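You operate a simulated robot arm through the tools that you are given. There is no shell and no other tool.

The job below is to be done with a simulated two-armed robot. You get a single attempt, and the scene is never put back.

## Task
Count 75 seeds into the yellow sample tin with the seed counter.
Fine: Tin in the ring, tally zeroed first; latch the slide again and leave the tin there.

Only the result counts: the job must be done as asked and must still hold three seconds after the hand-in. Knocking over, shifting, dropping, spilling or breaking anything else fails it.

## Robot
Two 7-joint arms with fingered hands on one trunk that stands fixed in place. Base frame: the origin is at the foot of the trunk, x ahead of it, y to its left, z up. Readings come in mm, degrees, newtons and seconds.
The left shoulder is at [96, 187, 1080], the right one opposite. With the tool pointing down near the work surface each hand reaches from about 100 to 820 mm from the base axis, measured 20 degrees to its own side. Payload 3.6 kg a hand.
The TCP of each hand is the grasp point between the finger pads, 26 mm short of the fingertips. In the tool frame z runs along the fingers and y along their closing line. The gripper opens to 88 mm; its body begins 30 mm behind the TCP. The gripper is a hand of 3 fingers: y runs from the thumb to the fingers, the wrist lies at [-17, -98, -164] in the tool frame, and closing takes about 1.5 s.
Orientation is that of the tool frame in the base frame, as a unit quaternion [w, x, y, z]. With the fingers straight down and the wrist toward the robot, the tool's x, y and z point along [0, 1, 0], [1, 0, 0] and [0, 0, -1] of the base frame.

## Interface
- The arms move only by the tool send_rows. It takes "left_steps", "right_steps" or both (then of equal length, played together; a hand with none holds still); each is a list that holds one entry, the list of rows, each a list of 7 numbers: the finger opening in mm, from 0 to 88, then the shift along the tool's x, y, z in mm, then the turn, a rotation vector about the tool's x, y, z in degrees. In form: [[[claw, dx, dy, dz, wx, wy, wz], ...]]. A call has 1 to 20 rows; each row shifts and turns the commanded pose from where the row before left it, along the tool's axes as they then stand. Rows are played at 5 a second. More than 50 mm and 8.6 degrees between two rows, or a gripper value outside its range, and nothing of the call is played. A pose out of reach is approached as far as the arm can. The call stops where the force on the tool passes 60 N (or 10 N more than at its start, if that is more) or the arm is blocked; 0.2 s more then pass. Each finger travels about 153 mm/s and halts on what it meets, pressing with about 30 N; the grip force reading is that of the motor and also rises with nothing between the fingers. The clock runs only during rows and for 0.2 s after the last one: add rows that do not move to give the fingers time. It gives the time, the measured TCP pose, the force on the tool (base axes), the opening and the grip force at its end, in the units of the frame above (readings bear some noise), with the torque about the TCP (base axes, N m) and any sound that the robot's microphone picked up.
- Cameras (640 x 400 px; columns grow to the right, rows downward): "scene" is now at [251.8, 42, 1013.4]; the picture's right is [0.46, -0.89, 0.00], its down [-0.05, -0.02, -1.00] and it looks along [0.88, 0.46, -0.05] (base axes); focal length 214 px, centre (320, 200). "left" rides on the left gripper at [-56, -80, -102] in its tool frame; the picture's right is [-0.73, -0.32, 0.60], its down [0.62, -0.67, 0.41] and it looks along [0.27, 0.68, 0.69] (tool axes); focal length 247 px, centre (320, 200). "right" rides on the right gripper at [56, -80, -102] in its tool frame; the picture's right is [-0.73, 0.32, -0.60], its down [-0.62, -0.67, 0.41] and it looks along [-0.27, 0.68, 0.69] (tool axes); focal length 247 px, centre (320, 200). There is no depth. A picture from a camera that has moved, and an enlarged one, comes with that camera's place and axes in the base frame and with its lens.
- snapshot(camera): a new picture of that camera. It takes no simulated time.
- raise_lower(by): moves the trunk up (or, below 0, down) by that many mm; the arms and the scene camera ride with it, the base frame stays. It gives what a move gives, with no picture.
- preshape(shape, hand): the hand has 3 fingers and takes this shape, open, in about a second: jaw (thumb against the fingers, like two jaws); tri (thumb and two fingers); tip (a fingertip pinch); poke (one finger out to press); point (the index stretched); flat (the hand flat); cup (the hand cupped); fist (a fist). The gripper value then closes the fingers along that shape, each until it touches; the sizes above hold for jaw. It gives what a move gives, with no picture.
- head_to(pan, tilt): turns the head with the scene camera to pan (to the left, within 60 degrees either way) and tilt (down, from -29 to 69), counted from straight ahead of the robot (the tilt from the chest, where the trunk bows). It gives what a move gives.
- enlarge(camera, box): a new picture of the part [left, top, right, bottom] of that camera's present view, enlarged. It takes no simulated time.
- job_done(): hands the job in; it is judged then, once.

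Nothing tells you positions but the pictures and the camera data. Unless the task says otherwise, let go and move clear before handing in.

The tools are called after "Request:" as a command line: name --argument value ..., lists and objects as JSON in quotes. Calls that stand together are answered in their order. send_rows: Moves the arms, as the interface text tells. Its arguments: {"type":"object","properties":{"left_steps":{"type":"array"},"right_steps":{"type":"array"}},"required":[]} The other tools are called the same way: raise_lower (by) moves the trunk up or down; preshape (shape, hand) gives the hand a shape; head_to (pan, tilt) turns the head that bears the scene camera; snapshot (camera) takes a picture; enlarge (camera, box) takes an enlarged picture of a part of a camera's view; job_done () hands the job in.

At the start:

```text
time_s: 0.0
left_tcp_pos: [432.1, 374.3, 1207.9]
left_tool_rot: [0.0, 0.707, 0.707, 0.0]
left_contact_force: [0.2, 0.0, -0.2]
left_torque: [0.01, 0.02, 0.0]
left_width: 87.5
left_grasp_force: 0.1
left_shape: jaw
right_tcp_pos: [411.9, 14.6, 1158.8]
right_tool_rot: [0.0, 0.707, 0.707, 0.0]
right_contact_force: [0.3, -0.2, -0.8]
right_torque: [0.02, -0.01, 0.01]
right_width: 87.6
right_grasp_force: 0.0
right_shape: jaw
trunk travel left (down, up): [-225.0, 532.0]
head pan, tilt (commanded): [27.7, 2.9]
```

scene: 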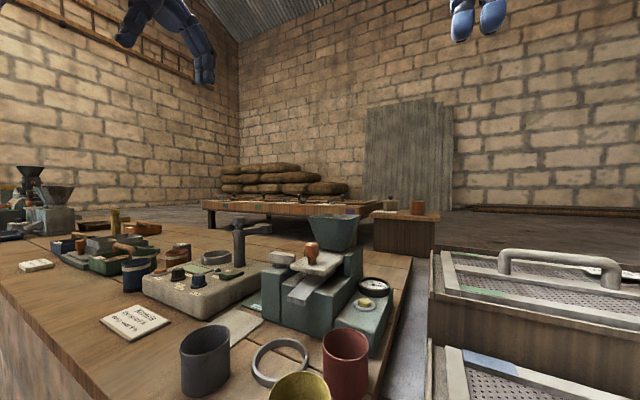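
right: 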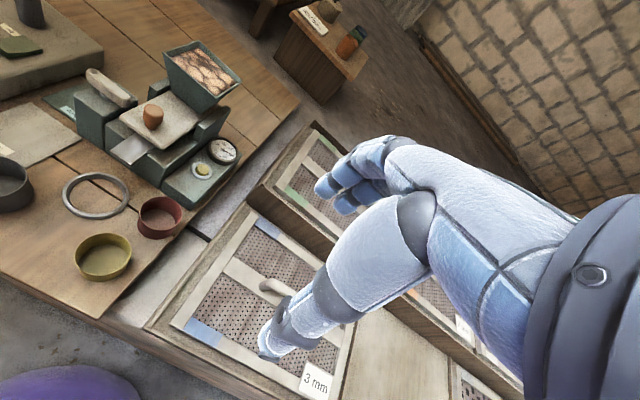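
left: 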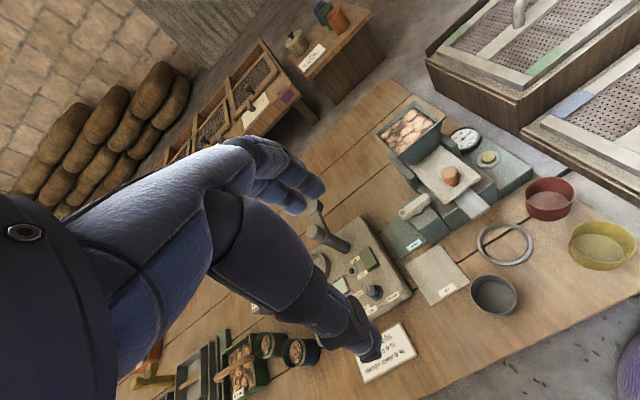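

I see a bench with a seed counter (green machine with hopper, slide with an orange knob, dial, button), a ring, and grey, red and yellow tins. I'll look closer with the head tilted down before moving anything.

Request:
head_to --pan 25 --tilt 40

Request:
enlarge --camera "right" --box '[0, 20, 280, 300]'

Request:
enlarge --camera "left" --box '[340, 80, 640, 320]'

```text
time_s: 1.0
left_tcp_pos: [430.6, 374.7, 1207.6]
left_tool_rot: [0.0, 0.708, 0.706, 0.0]
left_contact_force: [0.2, -1.6, -0.6]
left_torque: [-0.01, -0.01, 0.01]
left_width: 87.7
left_grasp_force: 0.1
left_shape: jaw
right_tcp_pos: [412.6, 14.9, 1160.2]
right_tool_rot: [0.0, 0.706, 0.708, 0.0]
right_contact_force: [0.7, -0.5, -0.8]
right_torque: [0.03, 0.0, 0.02]
right_width: 87.5
right_grasp_force: 0.1
right_shape: jaw
trunk travel left (down, up): [-225.0, 532.0]
head pan, tilt (commanded): [25.0, 40.0]
```

```text
1.43 times, centred on (140, 160) of right
camera zoom: at [333.2, 71.3, 1261.7], right [0.32, -0.73, 0.6], down [-0.67, -0.62, -0.41], along [0.68, -0.27, -0.69], focal length 353 px, centre (577, 257)
```

zoom: 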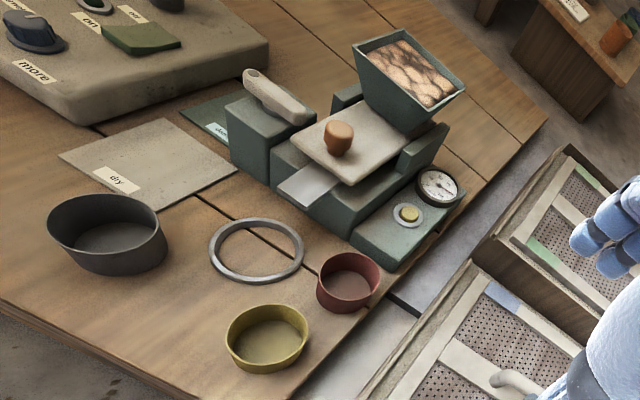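

```text
1.67 times, centred on (490, 200) of left
camera zoom: at [351.4, 318.9, 1310.0], right [-0.32, -0.73, -0.6], down [-0.67, 0.62, -0.41], along [0.68, 0.27, -0.69], focal length 412 px, centre (37, 200)
```

zoom: 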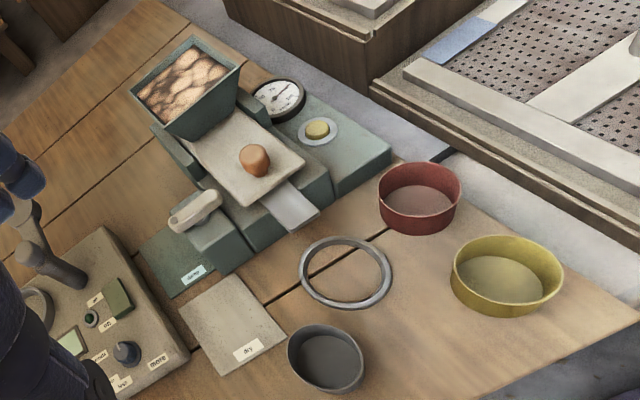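

The counter has a hopper, a pale slide with an orange knob, a cream latch lever, a dial and a yellow button; I need the notes and the details. I take scene pictures now.

Request:
snapshot --camera "scene"

Request:
enlarge --camera "left" --box '[340, 300, 440, 390]'

Request:
enlarge --camera "left" --box '[360, 90, 540, 270]'

Request:
enlarge --camera "right" --box '[60, 30, 250, 220]'

```text
taken
camera scene: at [248.2, 35.5, 954.4], right [0.42, -0.91, 0.0], down [-0.58, -0.27, -0.77], along [0.69, 0.32, -0.64], focal length 214 px, centre (320, 200)
```

scene: 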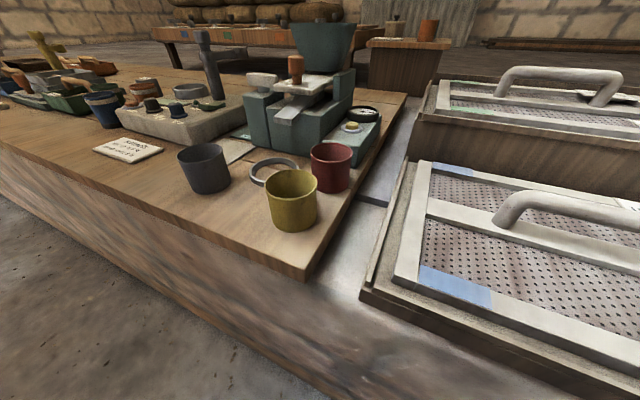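

```text
4.44 times, centred on (390, 345) of left
camera zoom: at [351.4, 318.9, 1310.0], right [-0.32, -0.73, -0.6], down [-0.67, 0.62, -0.41], along [0.68, 0.27, -0.69], focal length 1098 px, centre (9, -444)
```

zoom: 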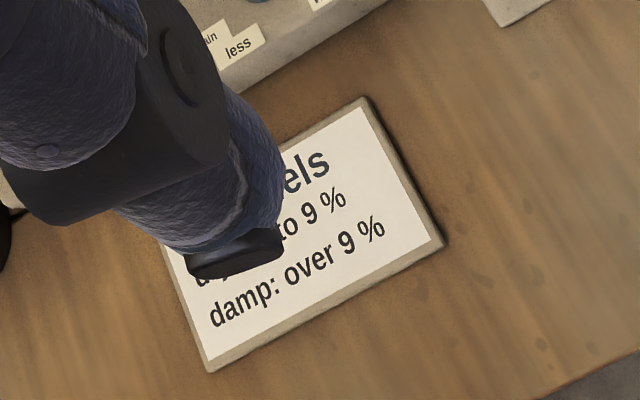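

```text
2.22 times, centred on (450, 180) of left
camera zoom: at [351.4, 318.9, 1310.0], right [-0.32, -0.73, -0.6], down [-0.67, 0.62, -0.41], along [0.68, 0.27, -0.69], focal length 549 px, centre (31, 244)
```

zoom: 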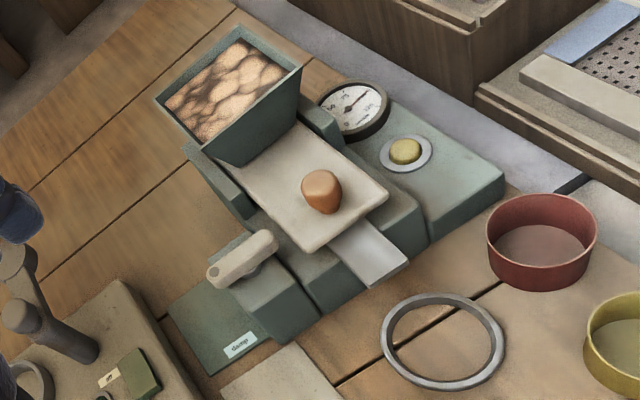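

```text
2.11 times, centred on (155, 125) of right
camera zoom: at [333.2, 71.3, 1261.7], right [0.32, -0.73, 0.6], down [-0.67, -0.62, -0.41], along [0.68, -0.27, -0.69], focal length 520 px, centre (667, 358)
```

zoom: 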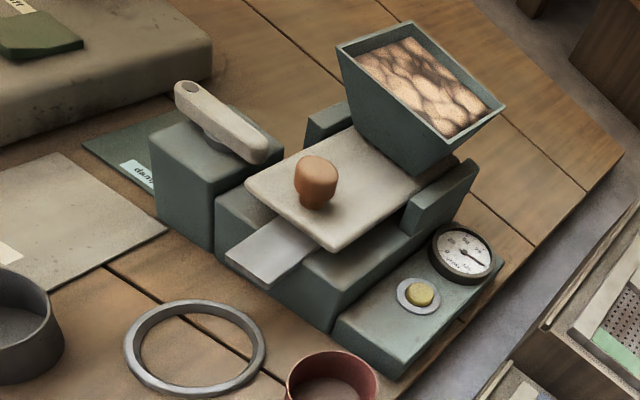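

The ring seems to be near (501, 241) on a bench at z≈745, with the knob near (601, 240, 898). I enlarge the scene view to see the dial, latch and tins better.

Request:
enlarge --camera "scene" --box '[230, 10, 400, 150]'

Request:
enlarge --camera "scene" --box '[160, 120, 400, 260]'

Request:
enlarge --camera "left" --box '[440, 115, 500, 175]'

Request:
enlarge --camera "right" --box '[190, 130, 245, 185]'

Request:
enlarge --camera "left" --box '[200, 190, 420, 400]'

```text
2.86 times, centred on (315, 80) of scene
camera zoom: at [248.2, 35.5, 954.4], right [0.42, -0.91, 0.0], down [-0.58, -0.27, -0.77], along [0.69, 0.32, -0.64], focal length 613 px, centre (334, 543)
```

zoom: 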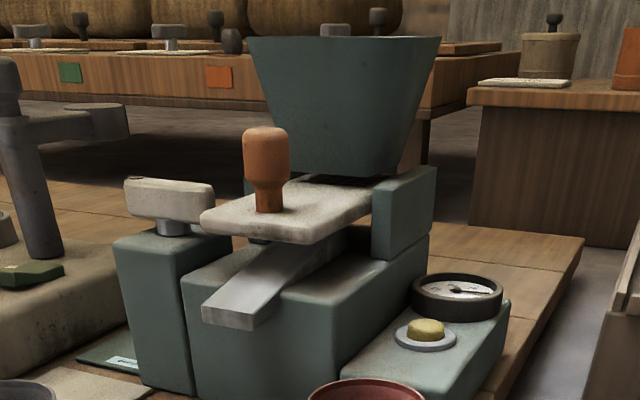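

```text
2.67 times, centred on (280, 190) of scene
camera zoom: at [248.2, 35.5, 954.4], right [0.42, -0.91, 0.0], down [-0.58, -0.27, -0.77], along [0.69, 0.32, -0.64], focal length 572 px, centre (427, 227)
```

zoom: 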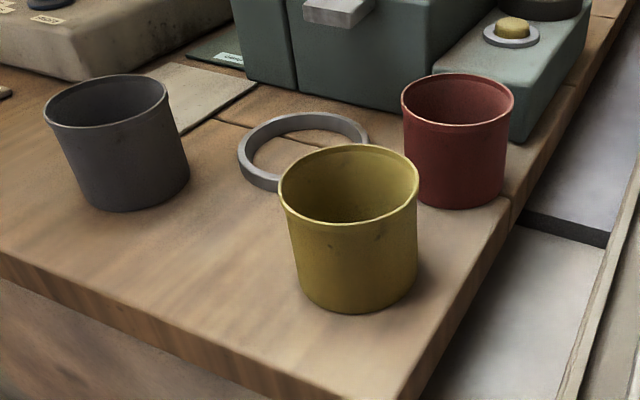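

```text
6.67 times, centred on (470, 145) of left
camera zoom: at [351.4, 318.9, 1310.0], right [-0.32, -0.73, -0.6], down [-0.67, 0.62, -0.41], along [0.68, 0.27, -0.69], focal length 1646 px, centre (-680, 567)
```

zoom: 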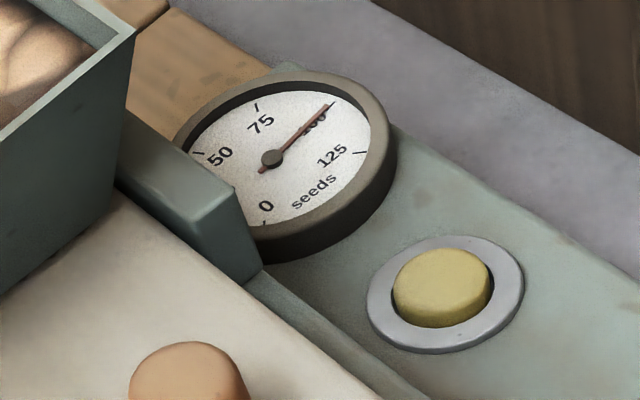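

```text
7.27 times, centred on (218, 158) of right
camera zoom: at [333.2, 71.3, 1261.7], right [0.32, -0.73, 0.6], down [-0.67, -0.62, -0.41], along [0.68, -0.27, -0.69], focal length 1796 px, centre (1066, 509)
```

zoom: 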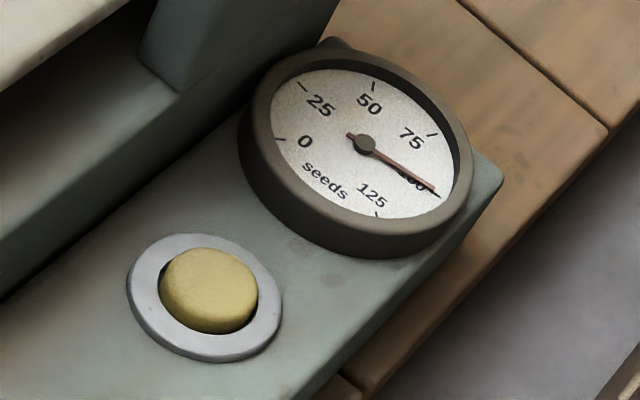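

```text
1.90 times, centred on (310, 295) of left
camera zoom: at [351.4, 318.9, 1310.0], right [-0.32, -0.73, -0.6], down [-0.67, 0.62, -0.41], along [0.68, 0.27, -0.69], focal length 470 px, centre (339, 19)
```

zoom: 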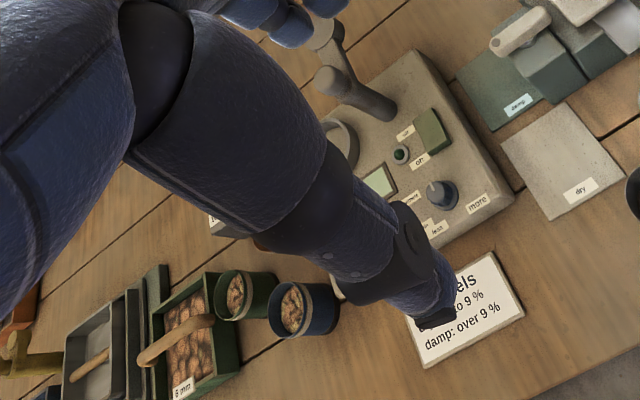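

The dial reads 100 now, so the yellow button should zero it; the dial ticks suggest 25 seeds per stroke. I zoom on the latch lever and slide from all three cameras to understand how they engage.

Request:
enlarge --camera "left" --box '[385, 120, 485, 220]'

Request:
enlarge --camera "right" --box '[100, 50, 200, 150]'

Request:
enlarge --camera "scene" --box '[235, 50, 335, 130]'

```text
4.00 times, centred on (435, 170) of left
camera zoom: at [351.4, 318.9, 1310.0], right [-0.32, -0.73, -0.6], down [-0.67, 0.62, -0.41], along [0.68, 0.27, -0.69], focal length 988 px, centre (-140, 320)
```

zoom: 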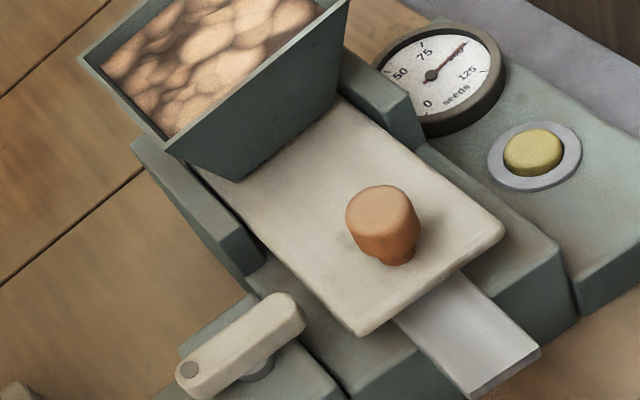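

```text
4.00 times, centred on (150, 100) of right
camera zoom: at [333.2, 71.3, 1261.7], right [0.32, -0.73, 0.6], down [-0.67, -0.62, -0.41], along [0.68, -0.27, -0.69], focal length 988 px, centre (1000, 600)
```

zoom: 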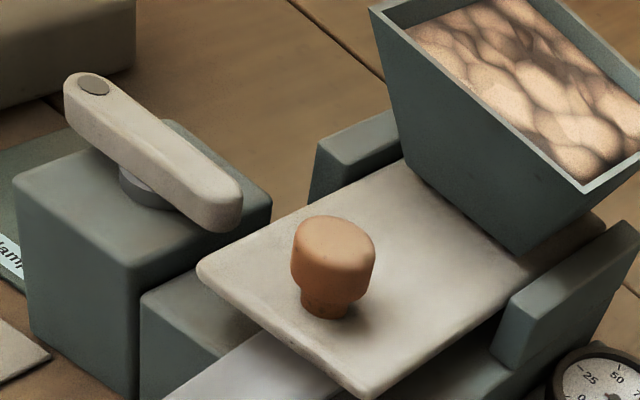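

```text
5.00 times, centred on (285, 90) of scene
camera zoom: at [248.2, 35.5, 954.4], right [0.42, -0.91, 0.0], down [-0.58, -0.27, -0.77], along [0.69, 0.32, -0.64], focal length 1072 px, centre (495, 750)
```

zoom: 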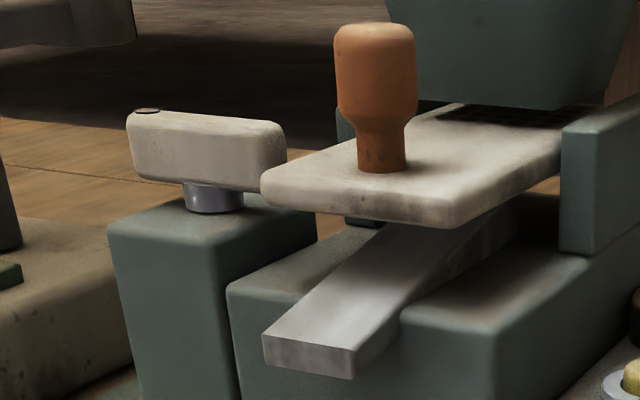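

The dial shows 100, the latch lever has its pivot near (607, 321) with top at z≈877, and the tins are about 62 mm wide and 63 mm high. I turn the left hand so that its fingers close along y, then look at the hand's shape before approaching anything.

Request:
send_rows --left_steps '[[[88, 0, 0, 0, 0, 0, 8.2], [88, 0, 0, 0, 0, 0, 8.2], [88, 0, 0, 0, 0, 0, 8.2], [88, 0, 0, 0, 0, 0, 8.2], [88, 0, 0, 0, 0, 0, 8.2], [88, 0, 0, 0, 0, 0, 8.2], [88, 0, 0, 0, 0, 0, 8.2], [88, 0, 0, 0, 0, 0, 8.2], [88, 0, 0, 0, 0, 0, 8.2], [88, 0, 0, 0, 0, 0, 8.2], [88, 0, 0, 0, 0, 0, 8], [88, 0, 30, 30, 0, 7.5, 0], [88, 0, 30, 30, 0, 7.5, 0], [88, 0, 30, 30, 0, 7.5, 0], [88, 0, 30, 30, 0, 7.5, 0]]]'

```text
time_s: 4.2
left_tcp_pos: [453.6, 253.5, 1092.6]
left_tool_rot: [0.001, 0.966, 0.0, 0.259]
left_contact_force: [-0.3, -0.9, 0.0]
left_torque: [-0.01, 0.02, 0.01]
left_width: 87.7
left_grasp_force: 0.1
left_shape: jaw
right_tcp_pos: [412.4, 13.9, 1159.9]
right_tool_rot: [0.0, 0.707, 0.707, 0.0]
right_contact_force: [0.1, -0.5, 1.4]
right_torque: [0.0, 0.0, 0.0]
right_width: 87.6
right_grasp_force: 0.0
right_shape: jaw
trunk travel left (down, up): [-225.0, 532.0]
head pan, tilt (commanded): [25.0, 40.0]
```

The left hand now points forward-down with its closing line along y. I take pictures to see the hand and the tins from here.

Request:
snapshot --camera "left"

Request:
snapshot --camera "right"

Request:
snapshot --camera "scene"

```text
taken
camera left: at [354.4, 334.0, 1151.9], right [-0.33, 0.32, -0.89], down [0.75, 0.67, -0.04], along [0.58, -0.68, -0.46], focal length 247 px, centre (320, 200)
```

left: 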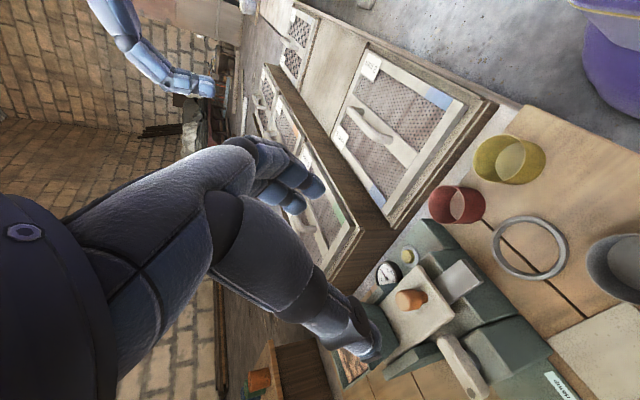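

```text
taken
camera right: at [333.4, 71.3, 1261.6], right [0.32, -0.73, 0.6], down [-0.67, -0.62, -0.41], along [0.68, -0.27, -0.69], focal length 247 px, centre (320, 200)
```

right: 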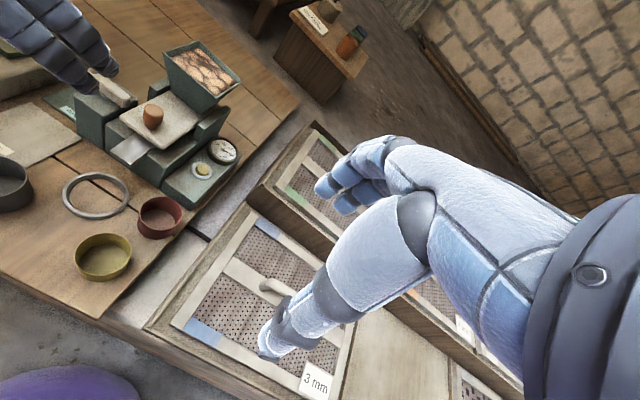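

```text
taken
camera scene: at [248.4, 35.5, 954.3], right [0.42, -0.91, 0.0], down [-0.58, -0.27, -0.77], along [0.69, 0.32, -0.64], focal length 214 px, centre (320, 200)
```

scene: 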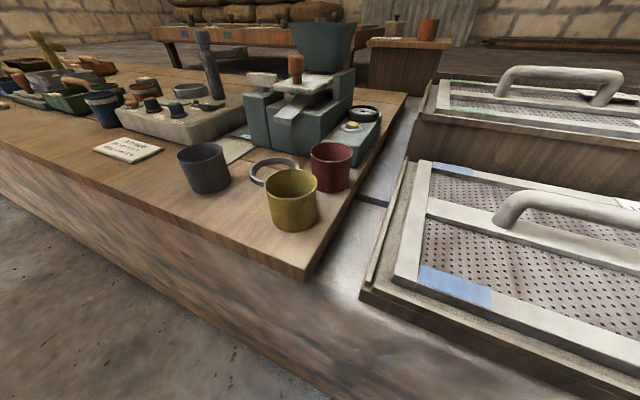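

The hand geometry is clear: fingers on the -y side and the thumb on the +y side. I enlarge the yellow tin and the ring from all three views for exact positions.

Request:
enlarge --camera "left" --box '[420, 110, 580, 290]'

Request:
enlarge --camera "right" --box '[50, 160, 200, 290]'

Request:
enlarge --camera "scene" --box '[240, 130, 370, 240]'

Request:
enlarge --camera "left" --box '[350, 210, 530, 400]'

```text
2.22 times, centred on (500, 200) of left
camera zoom: at [354.4, 334.0, 1151.9], right [-0.33, 0.32, -0.89], down [0.75, 0.67, -0.04], along [0.58, -0.68, -0.46], focal length 549 px, centre (-80, 200)
```

zoom: 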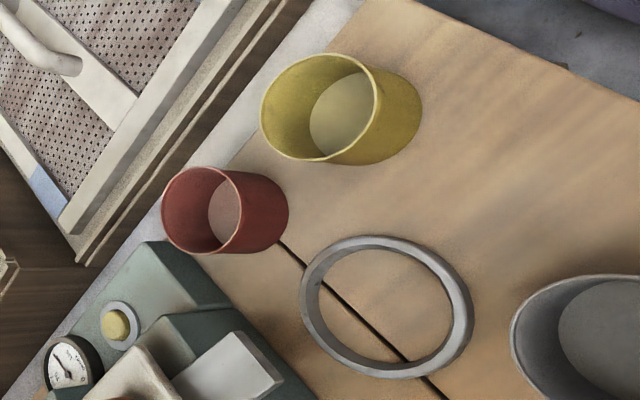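

```text
3.08 times, centred on (125, 225) of right
camera zoom: at [333.4, 71.3, 1261.6], right [0.32, -0.73, 0.6], down [-0.67, -0.62, -0.41], along [0.68, -0.27, -0.69], focal length 760 px, centre (920, 123)
```

zoom: 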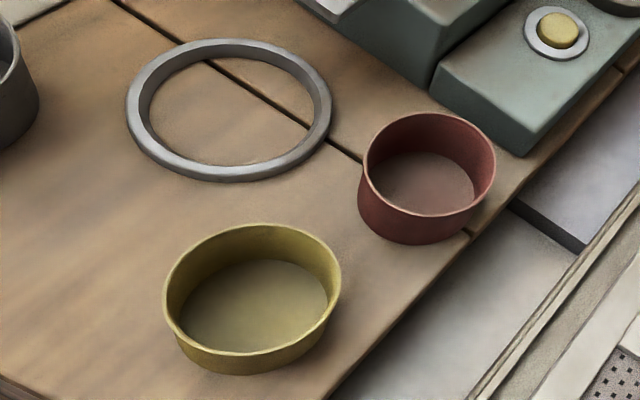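

```text
3.64 times, centred on (305, 185) of scene
camera zoom: at [248.4, 35.5, 954.3], right [0.42, -0.91, 0.0], down [-0.58, -0.27, -0.77], along [0.69, 0.32, -0.64], focal length 780 px, centre (374, 254)
```

zoom: 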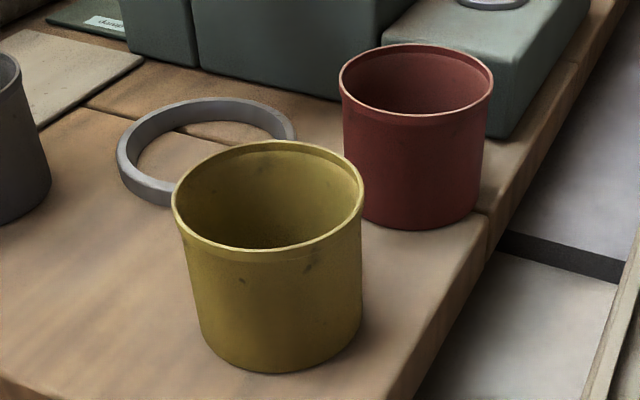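

```text
2.11 times, centred on (440, 305) of left
camera zoom: at [354.4, 334.0, 1151.9], right [-0.33, 0.32, -0.89], down [0.75, 0.67, -0.04], along [0.58, -0.68, -0.46], focal length 520 px, centre (67, -21)
```

zoom: 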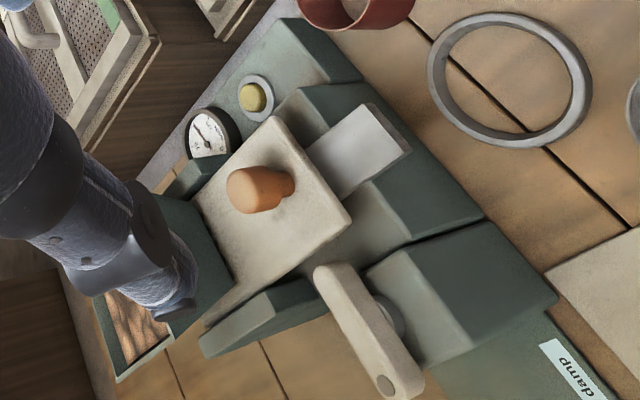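

The yellow tin's centre comes out near (420, 154.5) with rim z≈803, and the ring centre near (500, 243) with top z≈751. I reduce the hand's tilt to 15° and go to a spot above the yellow tin.

Request:
send_rows --left_steps '[[[88, 0, 0, 0, 0, -7.5, 0], [88, 0, 0, 0, 0, -7.5, 0], [88, -15.1, 16.5, 34, 0, 0, 0], [88, -15.1, 16.5, 34, 0, 0, 0], [88, -15.1, 16.5, 34, 0, 0, 0], [88, -15.1, 16.5, 34, 0, 0, 0], [88, -15.1, 16.5, 34, 0, 0, 0], [88, -15.1, 16.5, 34, 0, 0, 0], [88, 0, 0, 0, 0, 0, 0]]]'

Request:
snapshot --camera "left"

Request:
snapshot --camera "right"

Request:
snapshot --camera "scene"

```text
time_s: 6.2
left_tcp_pos: [421.1, 157.1, 871.2]
left_tool_rot: [0.001, 0.991, 0.0, 0.13]
left_contact_force: [-0.2, 0.8, -0.5]
left_torque: [0.0, -0.01, 0.0]
left_width: 87.7
left_grasp_force: 0.0
left_shape: jaw
right_tcp_pos: [412.8, 14.3, 1159.2]
right_tool_rot: [0.0, 0.707, 0.707, 0.001]
right_contact_force: [0.4, -0.1, -0.5]
right_torque: [0.01, 0.01, -0.04]
right_width: 87.7
right_grasp_force: 0.1
right_shape: jaw
trunk travel left (down, up): [-225.0, 532.0]
head pan, tilt (commanded): [25.0, 40.0]
```

```text
taken
camera left: at [339.9, 237.4, 954.7], right [-0.55, 0.32, -0.77], down [0.71, 0.67, -0.24], along [0.44, -0.68, -0.59], focal length 247 px, centre (320, 200)
```

left: 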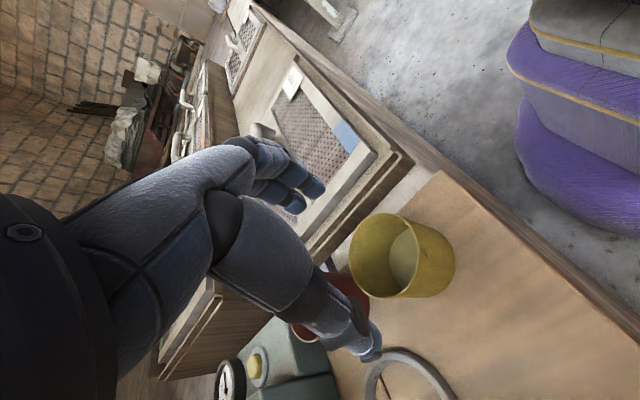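

```text
taken
camera right: at [333.1, 71.3, 1261.7], right [0.32, -0.73, 0.6], down [-0.67, -0.62, -0.41], along [0.68, -0.27, -0.69], focal length 247 px, centre (320, 200)
```

right: 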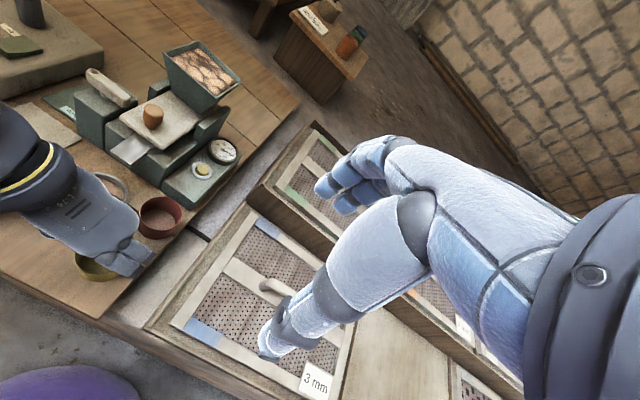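

```text
taken
camera scene: at [248.2, 35.5, 954.4], right [0.42, -0.91, 0.0], down [-0.58, -0.27, -0.77], along [0.69, 0.32, -0.64], focal length 214 px, centre (320, 200)
```

scene: 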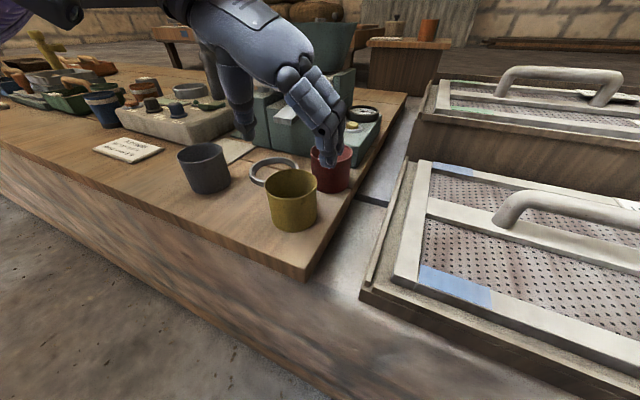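

The hand is above the yellow tin with fingers and thumb straddling it in y. I zoom in to check the alignment before descending.

Request:
enlarge --camera "left" --box '[300, 180, 480, 320]'

Request:
enlarge --camera "scene" --box '[210, 60, 390, 250]'

```text
2.86 times, centred on (390, 250) of left
camera zoom: at [339.9, 237.4, 954.7], right [-0.55, 0.32, -0.77], down [0.71, 0.67, -0.24], along [0.44, -0.68, -0.59], focal length 706 px, centre (120, 57)
```

zoom: 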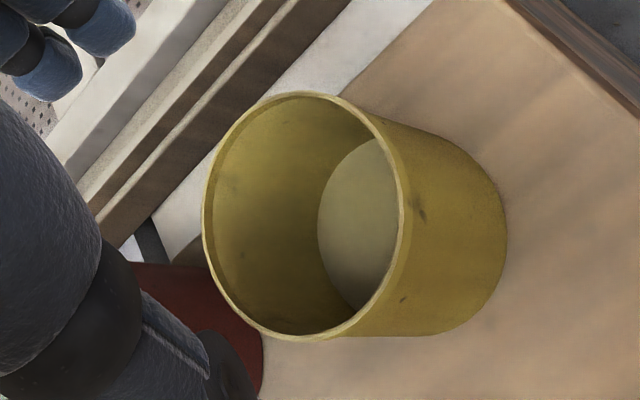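

```text
2.11 times, centred on (300, 155) of scene
camera zoom: at [248.2, 35.5, 954.4], right [0.42, -0.91, 0.0], down [-0.58, -0.27, -0.77], along [0.69, 0.32, -0.64], focal length 452 px, centre (362, 295)
```

zoom: 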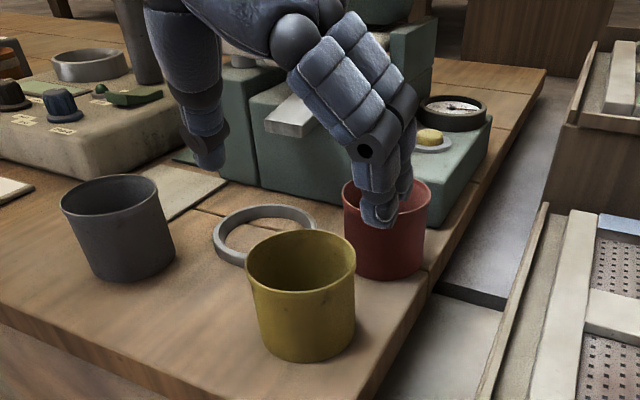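

The tin's centre is within 2 mm of the TCP in y, so I descend to z≈792 and close gradually.

Request:
send_rows --left_steps '[[[88, -7.5, 0.3, 25.3, 0, 0, 0], [88, -7.5, 0.3, 25.3, 0, 0, 0], [88, -7.4, 0.3, 25.2, 0, 0, 0], [88, 0, 0, 0, 0, 0, 0]]]'

Request:
snapshot --camera "left"

Request:
enlarge --camera "scene" --box '[210, 60, 390, 250]'

```text
time_s: 7.2
left_tcp_pos: [418.9, 154.8, 791.8]
left_tool_rot: [0.0, 0.991, 0.0, 0.13]
left_contact_force: [-0.6, 0.0, 0.0]
left_torque: [-0.03, -0.02, 0.03]
left_width: 87.7
left_grasp_force: 0.1
left_shape: jaw
right_tcp_pos: [412.2, 14.5, 1160.6]
right_tool_rot: [0.0, 0.707, 0.707, 0.001]
right_contact_force: [-0.7, 0.3, 1.2]
right_torque: [-0.04, 0.03, -0.02]
right_width: 87.8
right_grasp_force: 0.0
right_shape: jaw
trunk travel left (down, up): [-225.0, 532.0]
head pan, tilt (commanded): [25.0, 40.0]
```

```text
taken
camera left: at [337.8, 235.6, 875.8], right [-0.55, 0.32, -0.77], down [0.71, 0.67, -0.24], along [0.44, -0.68, -0.59], focal length 247 px, centre (320, 200)
```

left: 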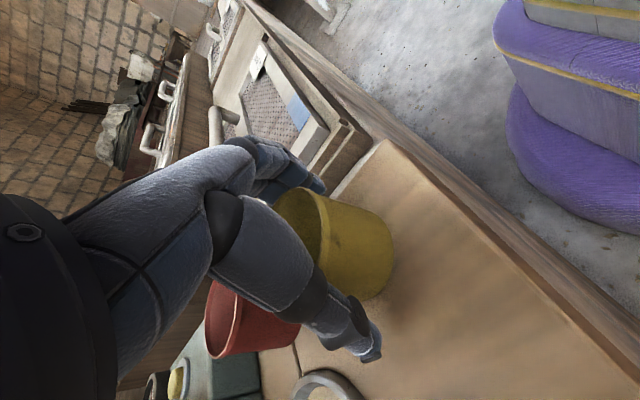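

```text
2.11 times, centred on (300, 155) of scene
camera zoom: at [248.2, 35.5, 954.4], right [0.42, -0.91, 0.0], down [-0.58, -0.27, -0.77], along [0.69, 0.32, -0.64], focal length 452 px, centre (362, 295)
```

zoom: 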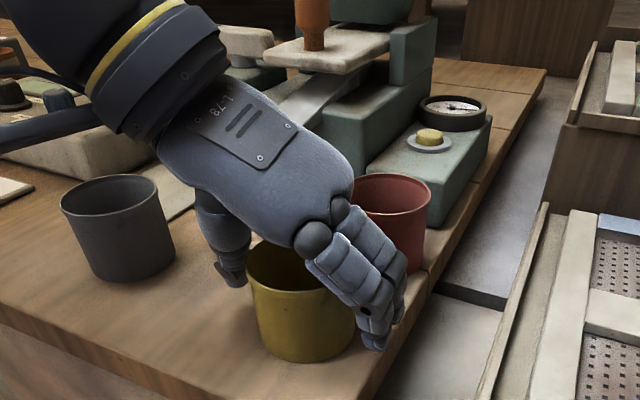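

The fingers and thumb straddle the yellow tin without contact. I close the hand gradually on it.

Request:
send_rows --left_steps '[[[78, 0, 0, 0, 0, 0, 0], [72, 0, 0, 0, 0, 0, 0], [68, 0, 0, 0, 0, 0, 0], [64, 0, 0, 0, 0, 0, 0], [60, 0, 0, 0, 0, 0, 0], [56, 0, 0, 0, 0, 0, 0], [52, 0, 0, 0, 0, 0, 0], [52, 0, 0, 0, 0, 0, 0]]]'

Request:
snapshot --camera "left"

Request:
enlarge --camera "scene" --box '[210, 60, 390, 250]'

```text
time_s: 9.0
left_tcp_pos: [417.7, 155.2, 792.6]
left_tool_rot: [-0.001, 0.991, 0.0, 0.131]
left_contact_force: [-0.1, -0.4, 1.6]
left_torque: [-0.08, -0.05, 0.0]
left_width: 44.4
left_grasp_force: 29.8
left_shape: jaw
right_tcp_pos: [411.7, 14.7, 1159.8]
right_tool_rot: [0.0, 0.707, 0.707, 0.0]
right_contact_force: [0.6, -0.7, 0.4]
right_torque: [-0.02, -0.03, 0.0]
right_width: 87.4
right_grasp_force: 0.0
right_shape: jaw
trunk travel left (down, up): [-225.0, 532.0]
head pan, tilt (commanded): [25.0, 40.0]
```

```text
taken
camera left: at [337.7, 235.5, 876.2], right [-0.55, 0.32, -0.77], down [0.71, 0.67, -0.24], along [0.44, -0.68, -0.59], focal length 247 px, centre (320, 200)
```

left: 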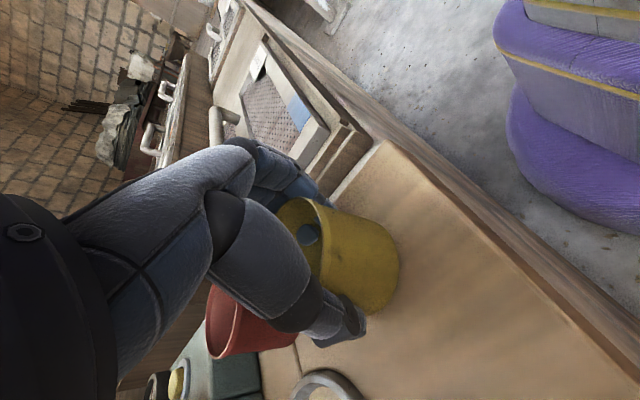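

```text
2.11 times, centred on (300, 155) of scene
camera zoom: at [248.1, 35.4, 954.4], right [0.42, -0.91, 0.0], down [-0.58, -0.27, -0.77], along [0.69, 0.32, -0.64], focal length 452 px, centre (362, 295)
```

zoom: 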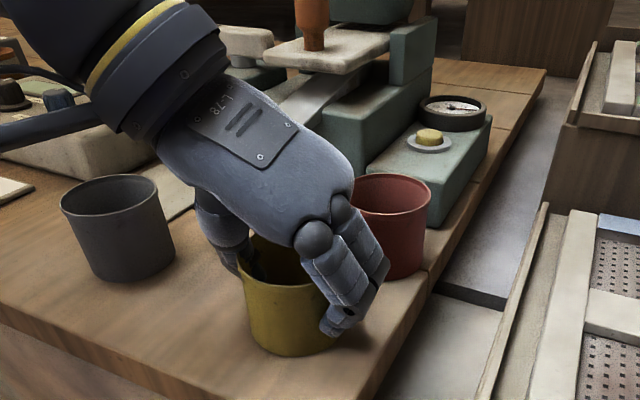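

The reported opening is only 44 mm and something dark appears inside the tin. I zoom in to see whether a fingertip went inside it.

Request:
enlarge --camera "left" --box '[230, 150, 430, 350]'

Request:
enlarge --camera "scene" --box '[250, 130, 370, 230]'

Request:
enlarge --camera "right" --box '[20, 150, 220, 330]'

```text
2.00 times, centred on (330, 250) of left
camera zoom: at [337.7, 235.5, 876.2], right [-0.55, 0.32, -0.77], down [0.71, 0.67, -0.24], along [0.44, -0.68, -0.59], focal length 494 px, centre (300, 100)
```

zoom: 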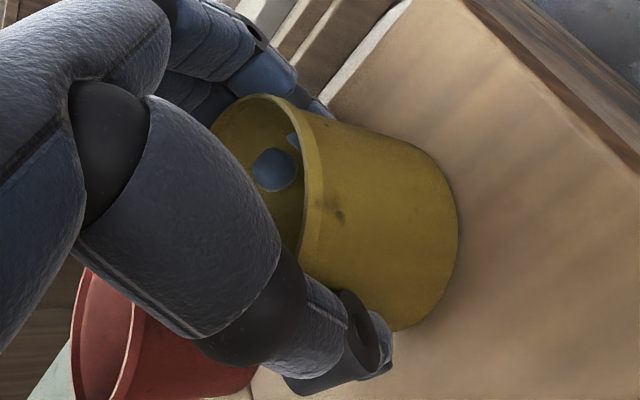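

```text
4.00 times, centred on (310, 180) of scene
camera zoom: at [248.1, 35.4, 954.4], right [0.42, -0.91, 0.0], down [-0.58, -0.27, -0.77], along [0.69, 0.32, -0.64], focal length 858 px, centre (360, 280)
```

zoom: 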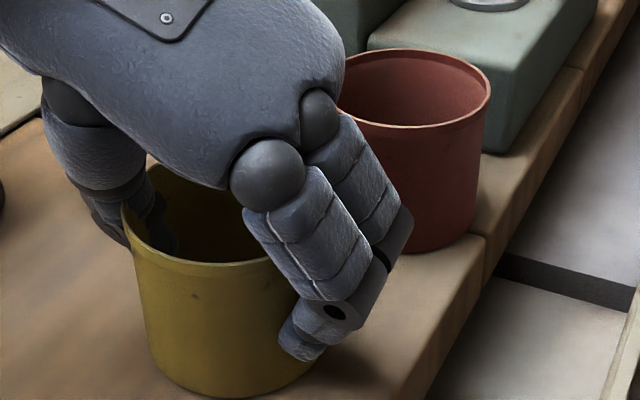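

```text
2.22 times, centred on (120, 240) of right
camera zoom: at [333.1, 71.2, 1261.8], right [0.32, -0.73, 0.6], down [-0.67, -0.62, -0.41], along [0.68, -0.27, -0.69], focal length 549 px, centre (764, 111)
```

zoom: 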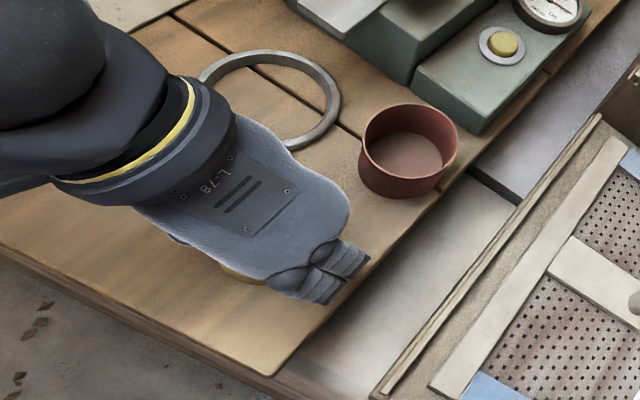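

The fingertips seem to be pressing visually through the tin's wall, so I ease the grip slightly and look again before lifting.

Request:
send_rows --left_steps '[[[60, 0, 0, 0, 0, 0, 0], [60, 0, 0, 0, 0, 0, 0], [60, 0, 0, 0, 0, 0, 0]]]'

Request:
enlarge --camera "left" --box '[230, 150, 430, 350]'

Request:
enlarge --camera "scene" --box '[250, 130, 370, 230]'

```text
time_s: 9.8
left_tcp_pos: [418.8, 155.0, 791.6]
left_tool_rot: [0.0, 0.991, 0.001, 0.13]
left_contact_force: [0.4, 0.3, -0.2]
left_torque: [-0.01, 0.0, -0.01]
left_width: 59.6
left_grasp_force: 0.1
left_shape: jaw
right_tcp_pos: [411.5, 14.6, 1159.2]
right_tool_rot: [0.0, 0.707, 0.707, -0.001]
right_contact_force: [0.0, -0.1, 0.2]
right_torque: [-0.01, 0.03, -0.02]
right_width: 87.5
right_grasp_force: 0.1
right_shape: jaw
trunk travel left (down, up): [-225.0, 532.0]
head pan, tilt (commanded): [25.0, 40.0]
```

```text
2.00 times, centred on (330, 250) of left
camera zoom: at [337.7, 235.7, 876.0], right [-0.56, 0.32, -0.77], down [0.71, 0.67, -0.24], along [0.44, -0.68, -0.59], focal length 494 px, centre (300, 100)
```

zoom: 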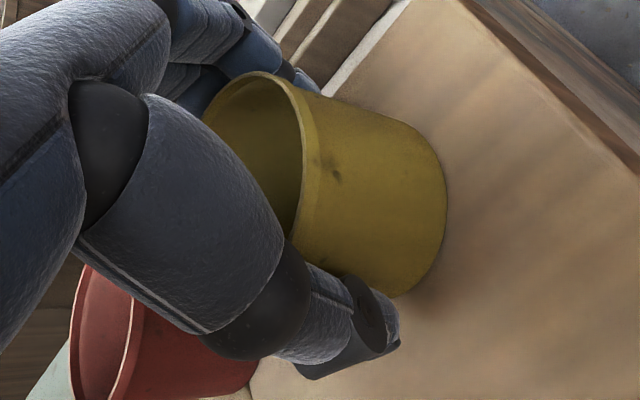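

```text
4.00 times, centred on (310, 180) of scene
camera zoom: at [248.2, 35.5, 954.3], right [0.42, -0.91, 0.0], down [-0.58, -0.27, -0.77], along [0.69, 0.32, -0.64], focal length 858 px, centre (360, 280)
```

zoom: 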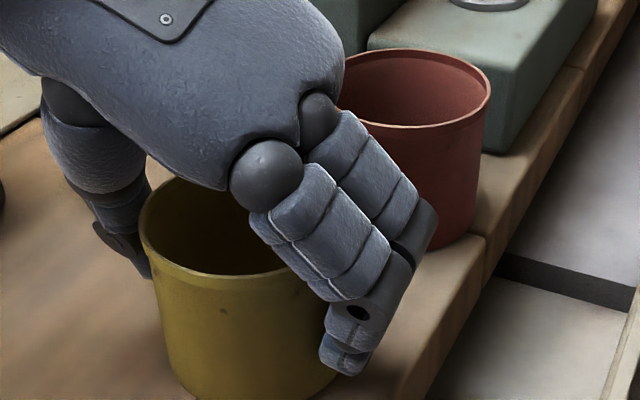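

At 60 mm there is no grip force and the tin is undisturbed, upright between the fingers. I close in finer steps to find the firm contact.

Request:
send_rows --left_steps '[[[58, 0, 0, 0, 0, 0, 0], [57, 0, 0, 0, 0, 0, 0], [56, 0, 0, 0, 0, 0, 0], [56, 0, 0, 0, 0, 0, 0], [56, 0, 0, 0, 0, 0, 0]]]'

Request:
enlarge --camera "left" --box '[230, 150, 430, 350]'

Request:
enlarge --camera "scene" --box '[250, 130, 370, 230]'

```text
time_s: 11.0
left_tcp_pos: [418.7, 154.8, 792.2]
left_tool_rot: [0.0, 0.991, 0.0, 0.131]
left_contact_force: [0.1, 0.1, 0.1]
left_torque: [-0.02, -0.03, -0.01]
left_width: 56.7
left_grasp_force: 0.1
left_shape: jaw
right_tcp_pos: [412.2, 15.7, 1158.5]
right_tool_rot: [0.0, 0.707, 0.707, 0.0]
right_contact_force: [-1.7, -0.1, 0.6]
right_torque: [0.0, -0.02, 0.0]
right_width: 88.0
right_grasp_force: 0.0
right_shape: jaw
trunk travel left (down, up): [-225.0, 532.0]
head pan, tilt (commanded): [25.0, 40.0]
```

```text
2.00 times, centred on (330, 250) of left
camera zoom: at [337.8, 235.6, 876.1], right [-0.55, 0.32, -0.77], down [0.71, 0.67, -0.24], along [0.44, -0.68, -0.59], focal length 494 px, centre (300, 100)
```

zoom: 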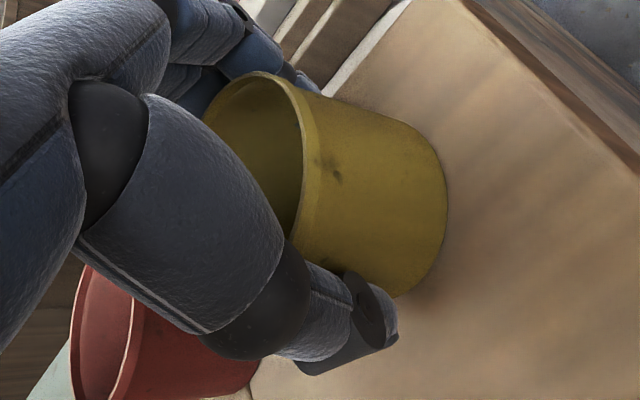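

```text
4.00 times, centred on (310, 180) of scene
camera zoom: at [248.2, 35.5, 954.3], right [0.42, -0.91, 0.0], down [-0.58, -0.27, -0.77], along [0.69, 0.32, -0.64], focal length 858 px, centre (360, 280)
```

zoom: 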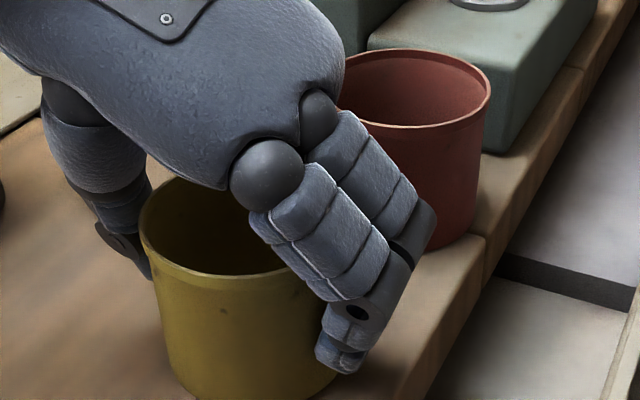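

Contact should come between 56 and 52 mm. I close on to 54 and look.

Request:
send_rows --left_steps '[[[55, 0, 0, 0, 0, 0, 0], [54, 0, 0, 0, 0, 0, 0], [54, 0, 0, 0, 0, 0, 0], [54, 0, 0, 0, 0, 0, 0]]]'

Request:
enlarge --camera "left" --box '[230, 150, 430, 350]'

Request:
enlarge --camera "scene" --box '[250, 130, 370, 230]'

```text
time_s: 12.0
left_tcp_pos: [419.0, 154.2, 792.2]
left_tool_rot: [-0.001, 0.991, 0.0, 0.131]
left_contact_force: [0.4, 0.1, 0.5]
left_torque: [0.0, 0.01, 0.0]
left_width: 54.5
left_grasp_force: 0.0
left_shape: jaw
right_tcp_pos: [412.9, 14.7, 1159.0]
right_tool_rot: [-0.001, 0.708, 0.707, 0.0]
right_contact_force: [-0.4, 0.4, 0.5]
right_torque: [0.04, -0.04, 0.03]
right_width: 87.8
right_grasp_force: 0.0
right_shape: jaw
trunk travel left (down, up): [-225.0, 532.0]
head pan, tilt (commanded): [25.0, 40.0]
```

```text
2.00 times, centred on (330, 250) of left
camera zoom: at [337.8, 235.6, 876.1], right [-0.55, 0.32, -0.77], down [0.71, 0.67, -0.24], along [0.44, -0.68, -0.59], focal length 494 px, centre (300, 100)
```

zoom: 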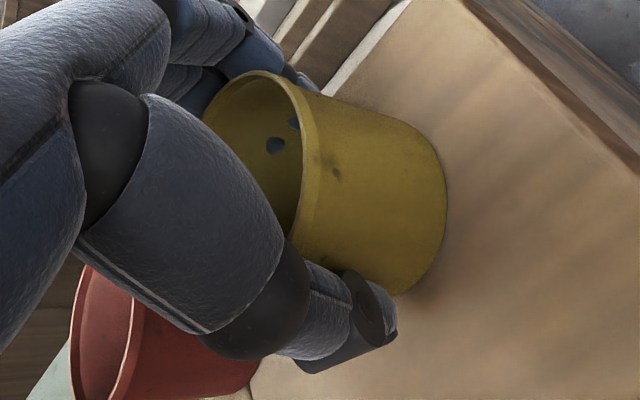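

```text
4.00 times, centred on (310, 180) of scene
camera zoom: at [248.2, 35.5, 954.3], right [0.42, -0.91, 0.0], down [-0.58, -0.27, -0.77], along [0.69, 0.32, -0.64], focal length 858 px, centre (360, 280)
```

zoom: 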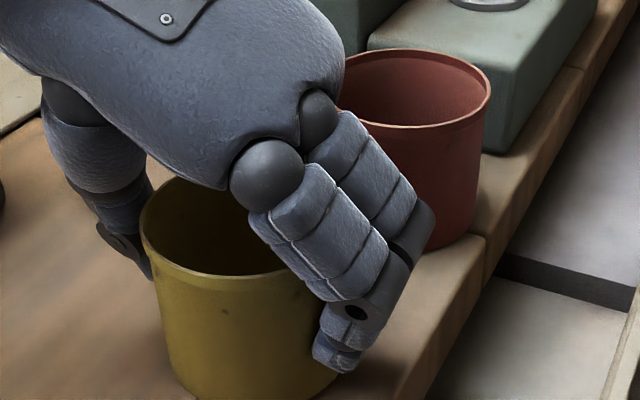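

The visual meshes overlap slightly without contact force, so the true contact comes with further closing. I close further to get a firm grip.

Request:
send_rows --left_steps '[[[52, 0, 0, 0, 0, 0, 0], [50, 0, 0, 0, 0, 0, 0], [48, 0, 0, 0, 0, 0, 0], [46, 0, 0, 0, 0, 0, 0], [46, 0, 0, 0, 0, 0, 0], [46, 0, 0, 0, 0, 0, 0]]]'

Request:
enlarge --camera "left" --box '[230, 150, 430, 350]'

Request:
enlarge --camera "scene" --box '[250, 130, 370, 230]'

```text
time_s: 13.4
left_tcp_pos: [417.3, 154.7, 790.6]
left_tool_rot: [0.0, 0.991, -0.001, 0.131]
left_contact_force: [-0.1, -0.3, 0.8]
left_torque: [-0.04, 0.06, -0.02]
left_width: 46.5
left_grasp_force: 29.8
left_shape: jaw
right_tcp_pos: [412.8, 15.0, 1159.6]
right_tool_rot: [0.0, 0.707, 0.707, 0.0]
right_contact_force: [0.0, -0.5, 0.5]
right_torque: [0.02, 0.01, 0.02]
right_width: 87.9
right_grasp_force: 0.0
right_shape: jaw
trunk travel left (down, up): [-225.0, 532.0]
head pan, tilt (commanded): [25.0, 40.0]
```

```text
2.00 times, centred on (330, 250) of left
camera zoom: at [337.7, 235.6, 876.1], right [-0.55, 0.32, -0.77], down [0.71, 0.67, -0.24], along [0.44, -0.68, -0.59], focal length 494 px, centre (300, 100)
```

zoom: 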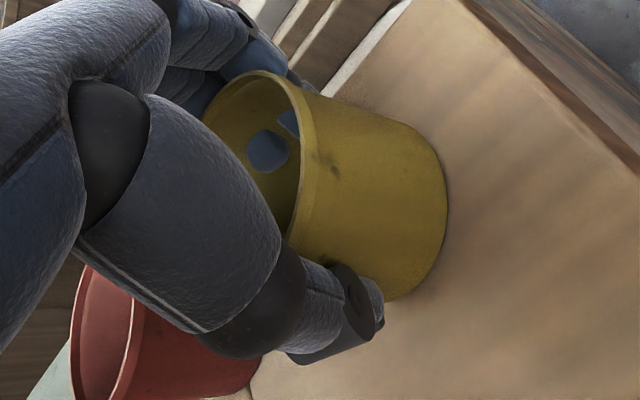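

```text
4.00 times, centred on (310, 180) of scene
camera zoom: at [248.2, 35.5, 954.3], right [0.42, -0.91, 0.0], down [-0.58, -0.27, -0.77], along [0.69, 0.32, -0.64], focal length 858 px, centre (360, 280)
```

zoom: 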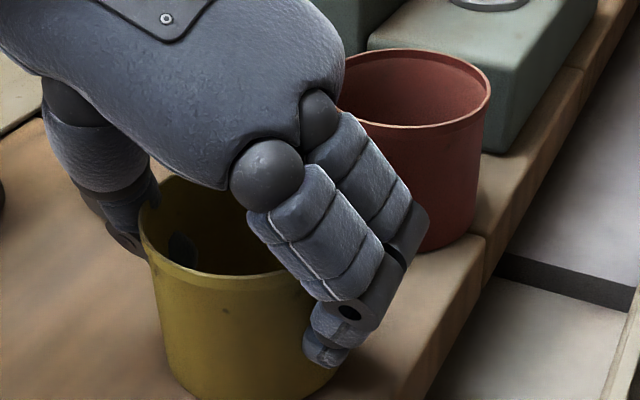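

The hand now grips the tin firmly (30 N) with the tin upright. I lift it 20 mm to test the hold.

Request:
send_rows --left_steps '[[[44, 1.3, 0, -4.8, 0, 0, 0], [44, 1.3, 0, -4.8, 0, 0, 0], [44, 1.3, 0, -4.8, 0, 0, 0], [44, 1.3, 0, -4.8, 0, 0, 0], [44, 0, 0, 0, 0, 0, 0]]]'

Request:
snapshot --camera "left"

Request:
enlarge --camera "scene" --box '[250, 130, 370, 230]'

```text
time_s: 14.6
left_tcp_pos: [419.5, 154.8, 812.6]
left_tool_rot: [0.0, 0.991, 0.0, 0.13]
left_contact_force: [0.4, 0.3, -0.4]
left_torque: [-0.02, -0.02, 0.01]
left_width: 46.7
left_grasp_force: 30.2
left_shape: jaw
right_tcp_pos: [412.6, 14.7, 1159.6]
right_tool_rot: [0.0, 0.708, 0.706, -0.001]
right_contact_force: [-0.4, -0.1, -0.1]
right_torque: [-0.04, -0.04, 0.01]
right_width: 87.6
right_grasp_force: 0.1
right_shape: jaw
trunk travel left (down, up): [-225.0, 532.0]
head pan, tilt (commanded): [25.0, 40.0]
```

```text
taken
camera left: at [338.1, 235.1, 896.1], right [-0.56, 0.32, -0.77], down [0.71, 0.67, -0.24], along [0.44, -0.68, -0.59], focal length 247 px, centre (320, 200)
```

left: 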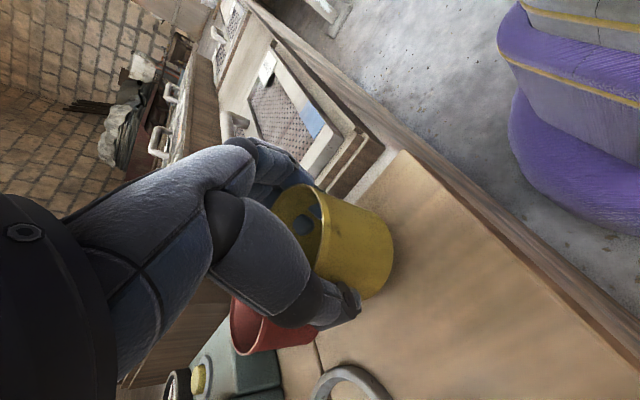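

```text
4.00 times, centred on (310, 180) of scene
camera zoom: at [248.2, 35.5, 954.3], right [0.42, -0.91, 0.0], down [-0.58, -0.27, -0.77], along [0.69, 0.32, -0.64], focal length 858 px, centre (360, 280)
```

zoom: 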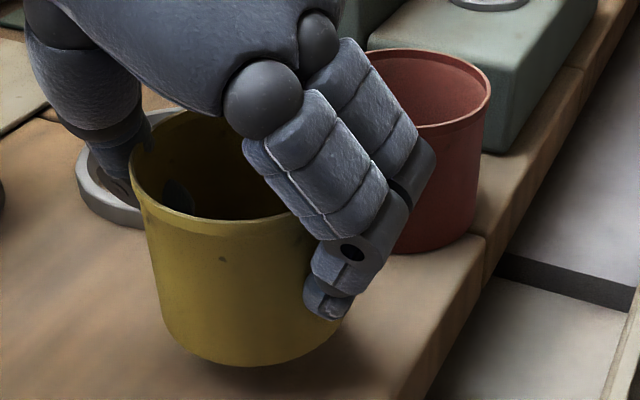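

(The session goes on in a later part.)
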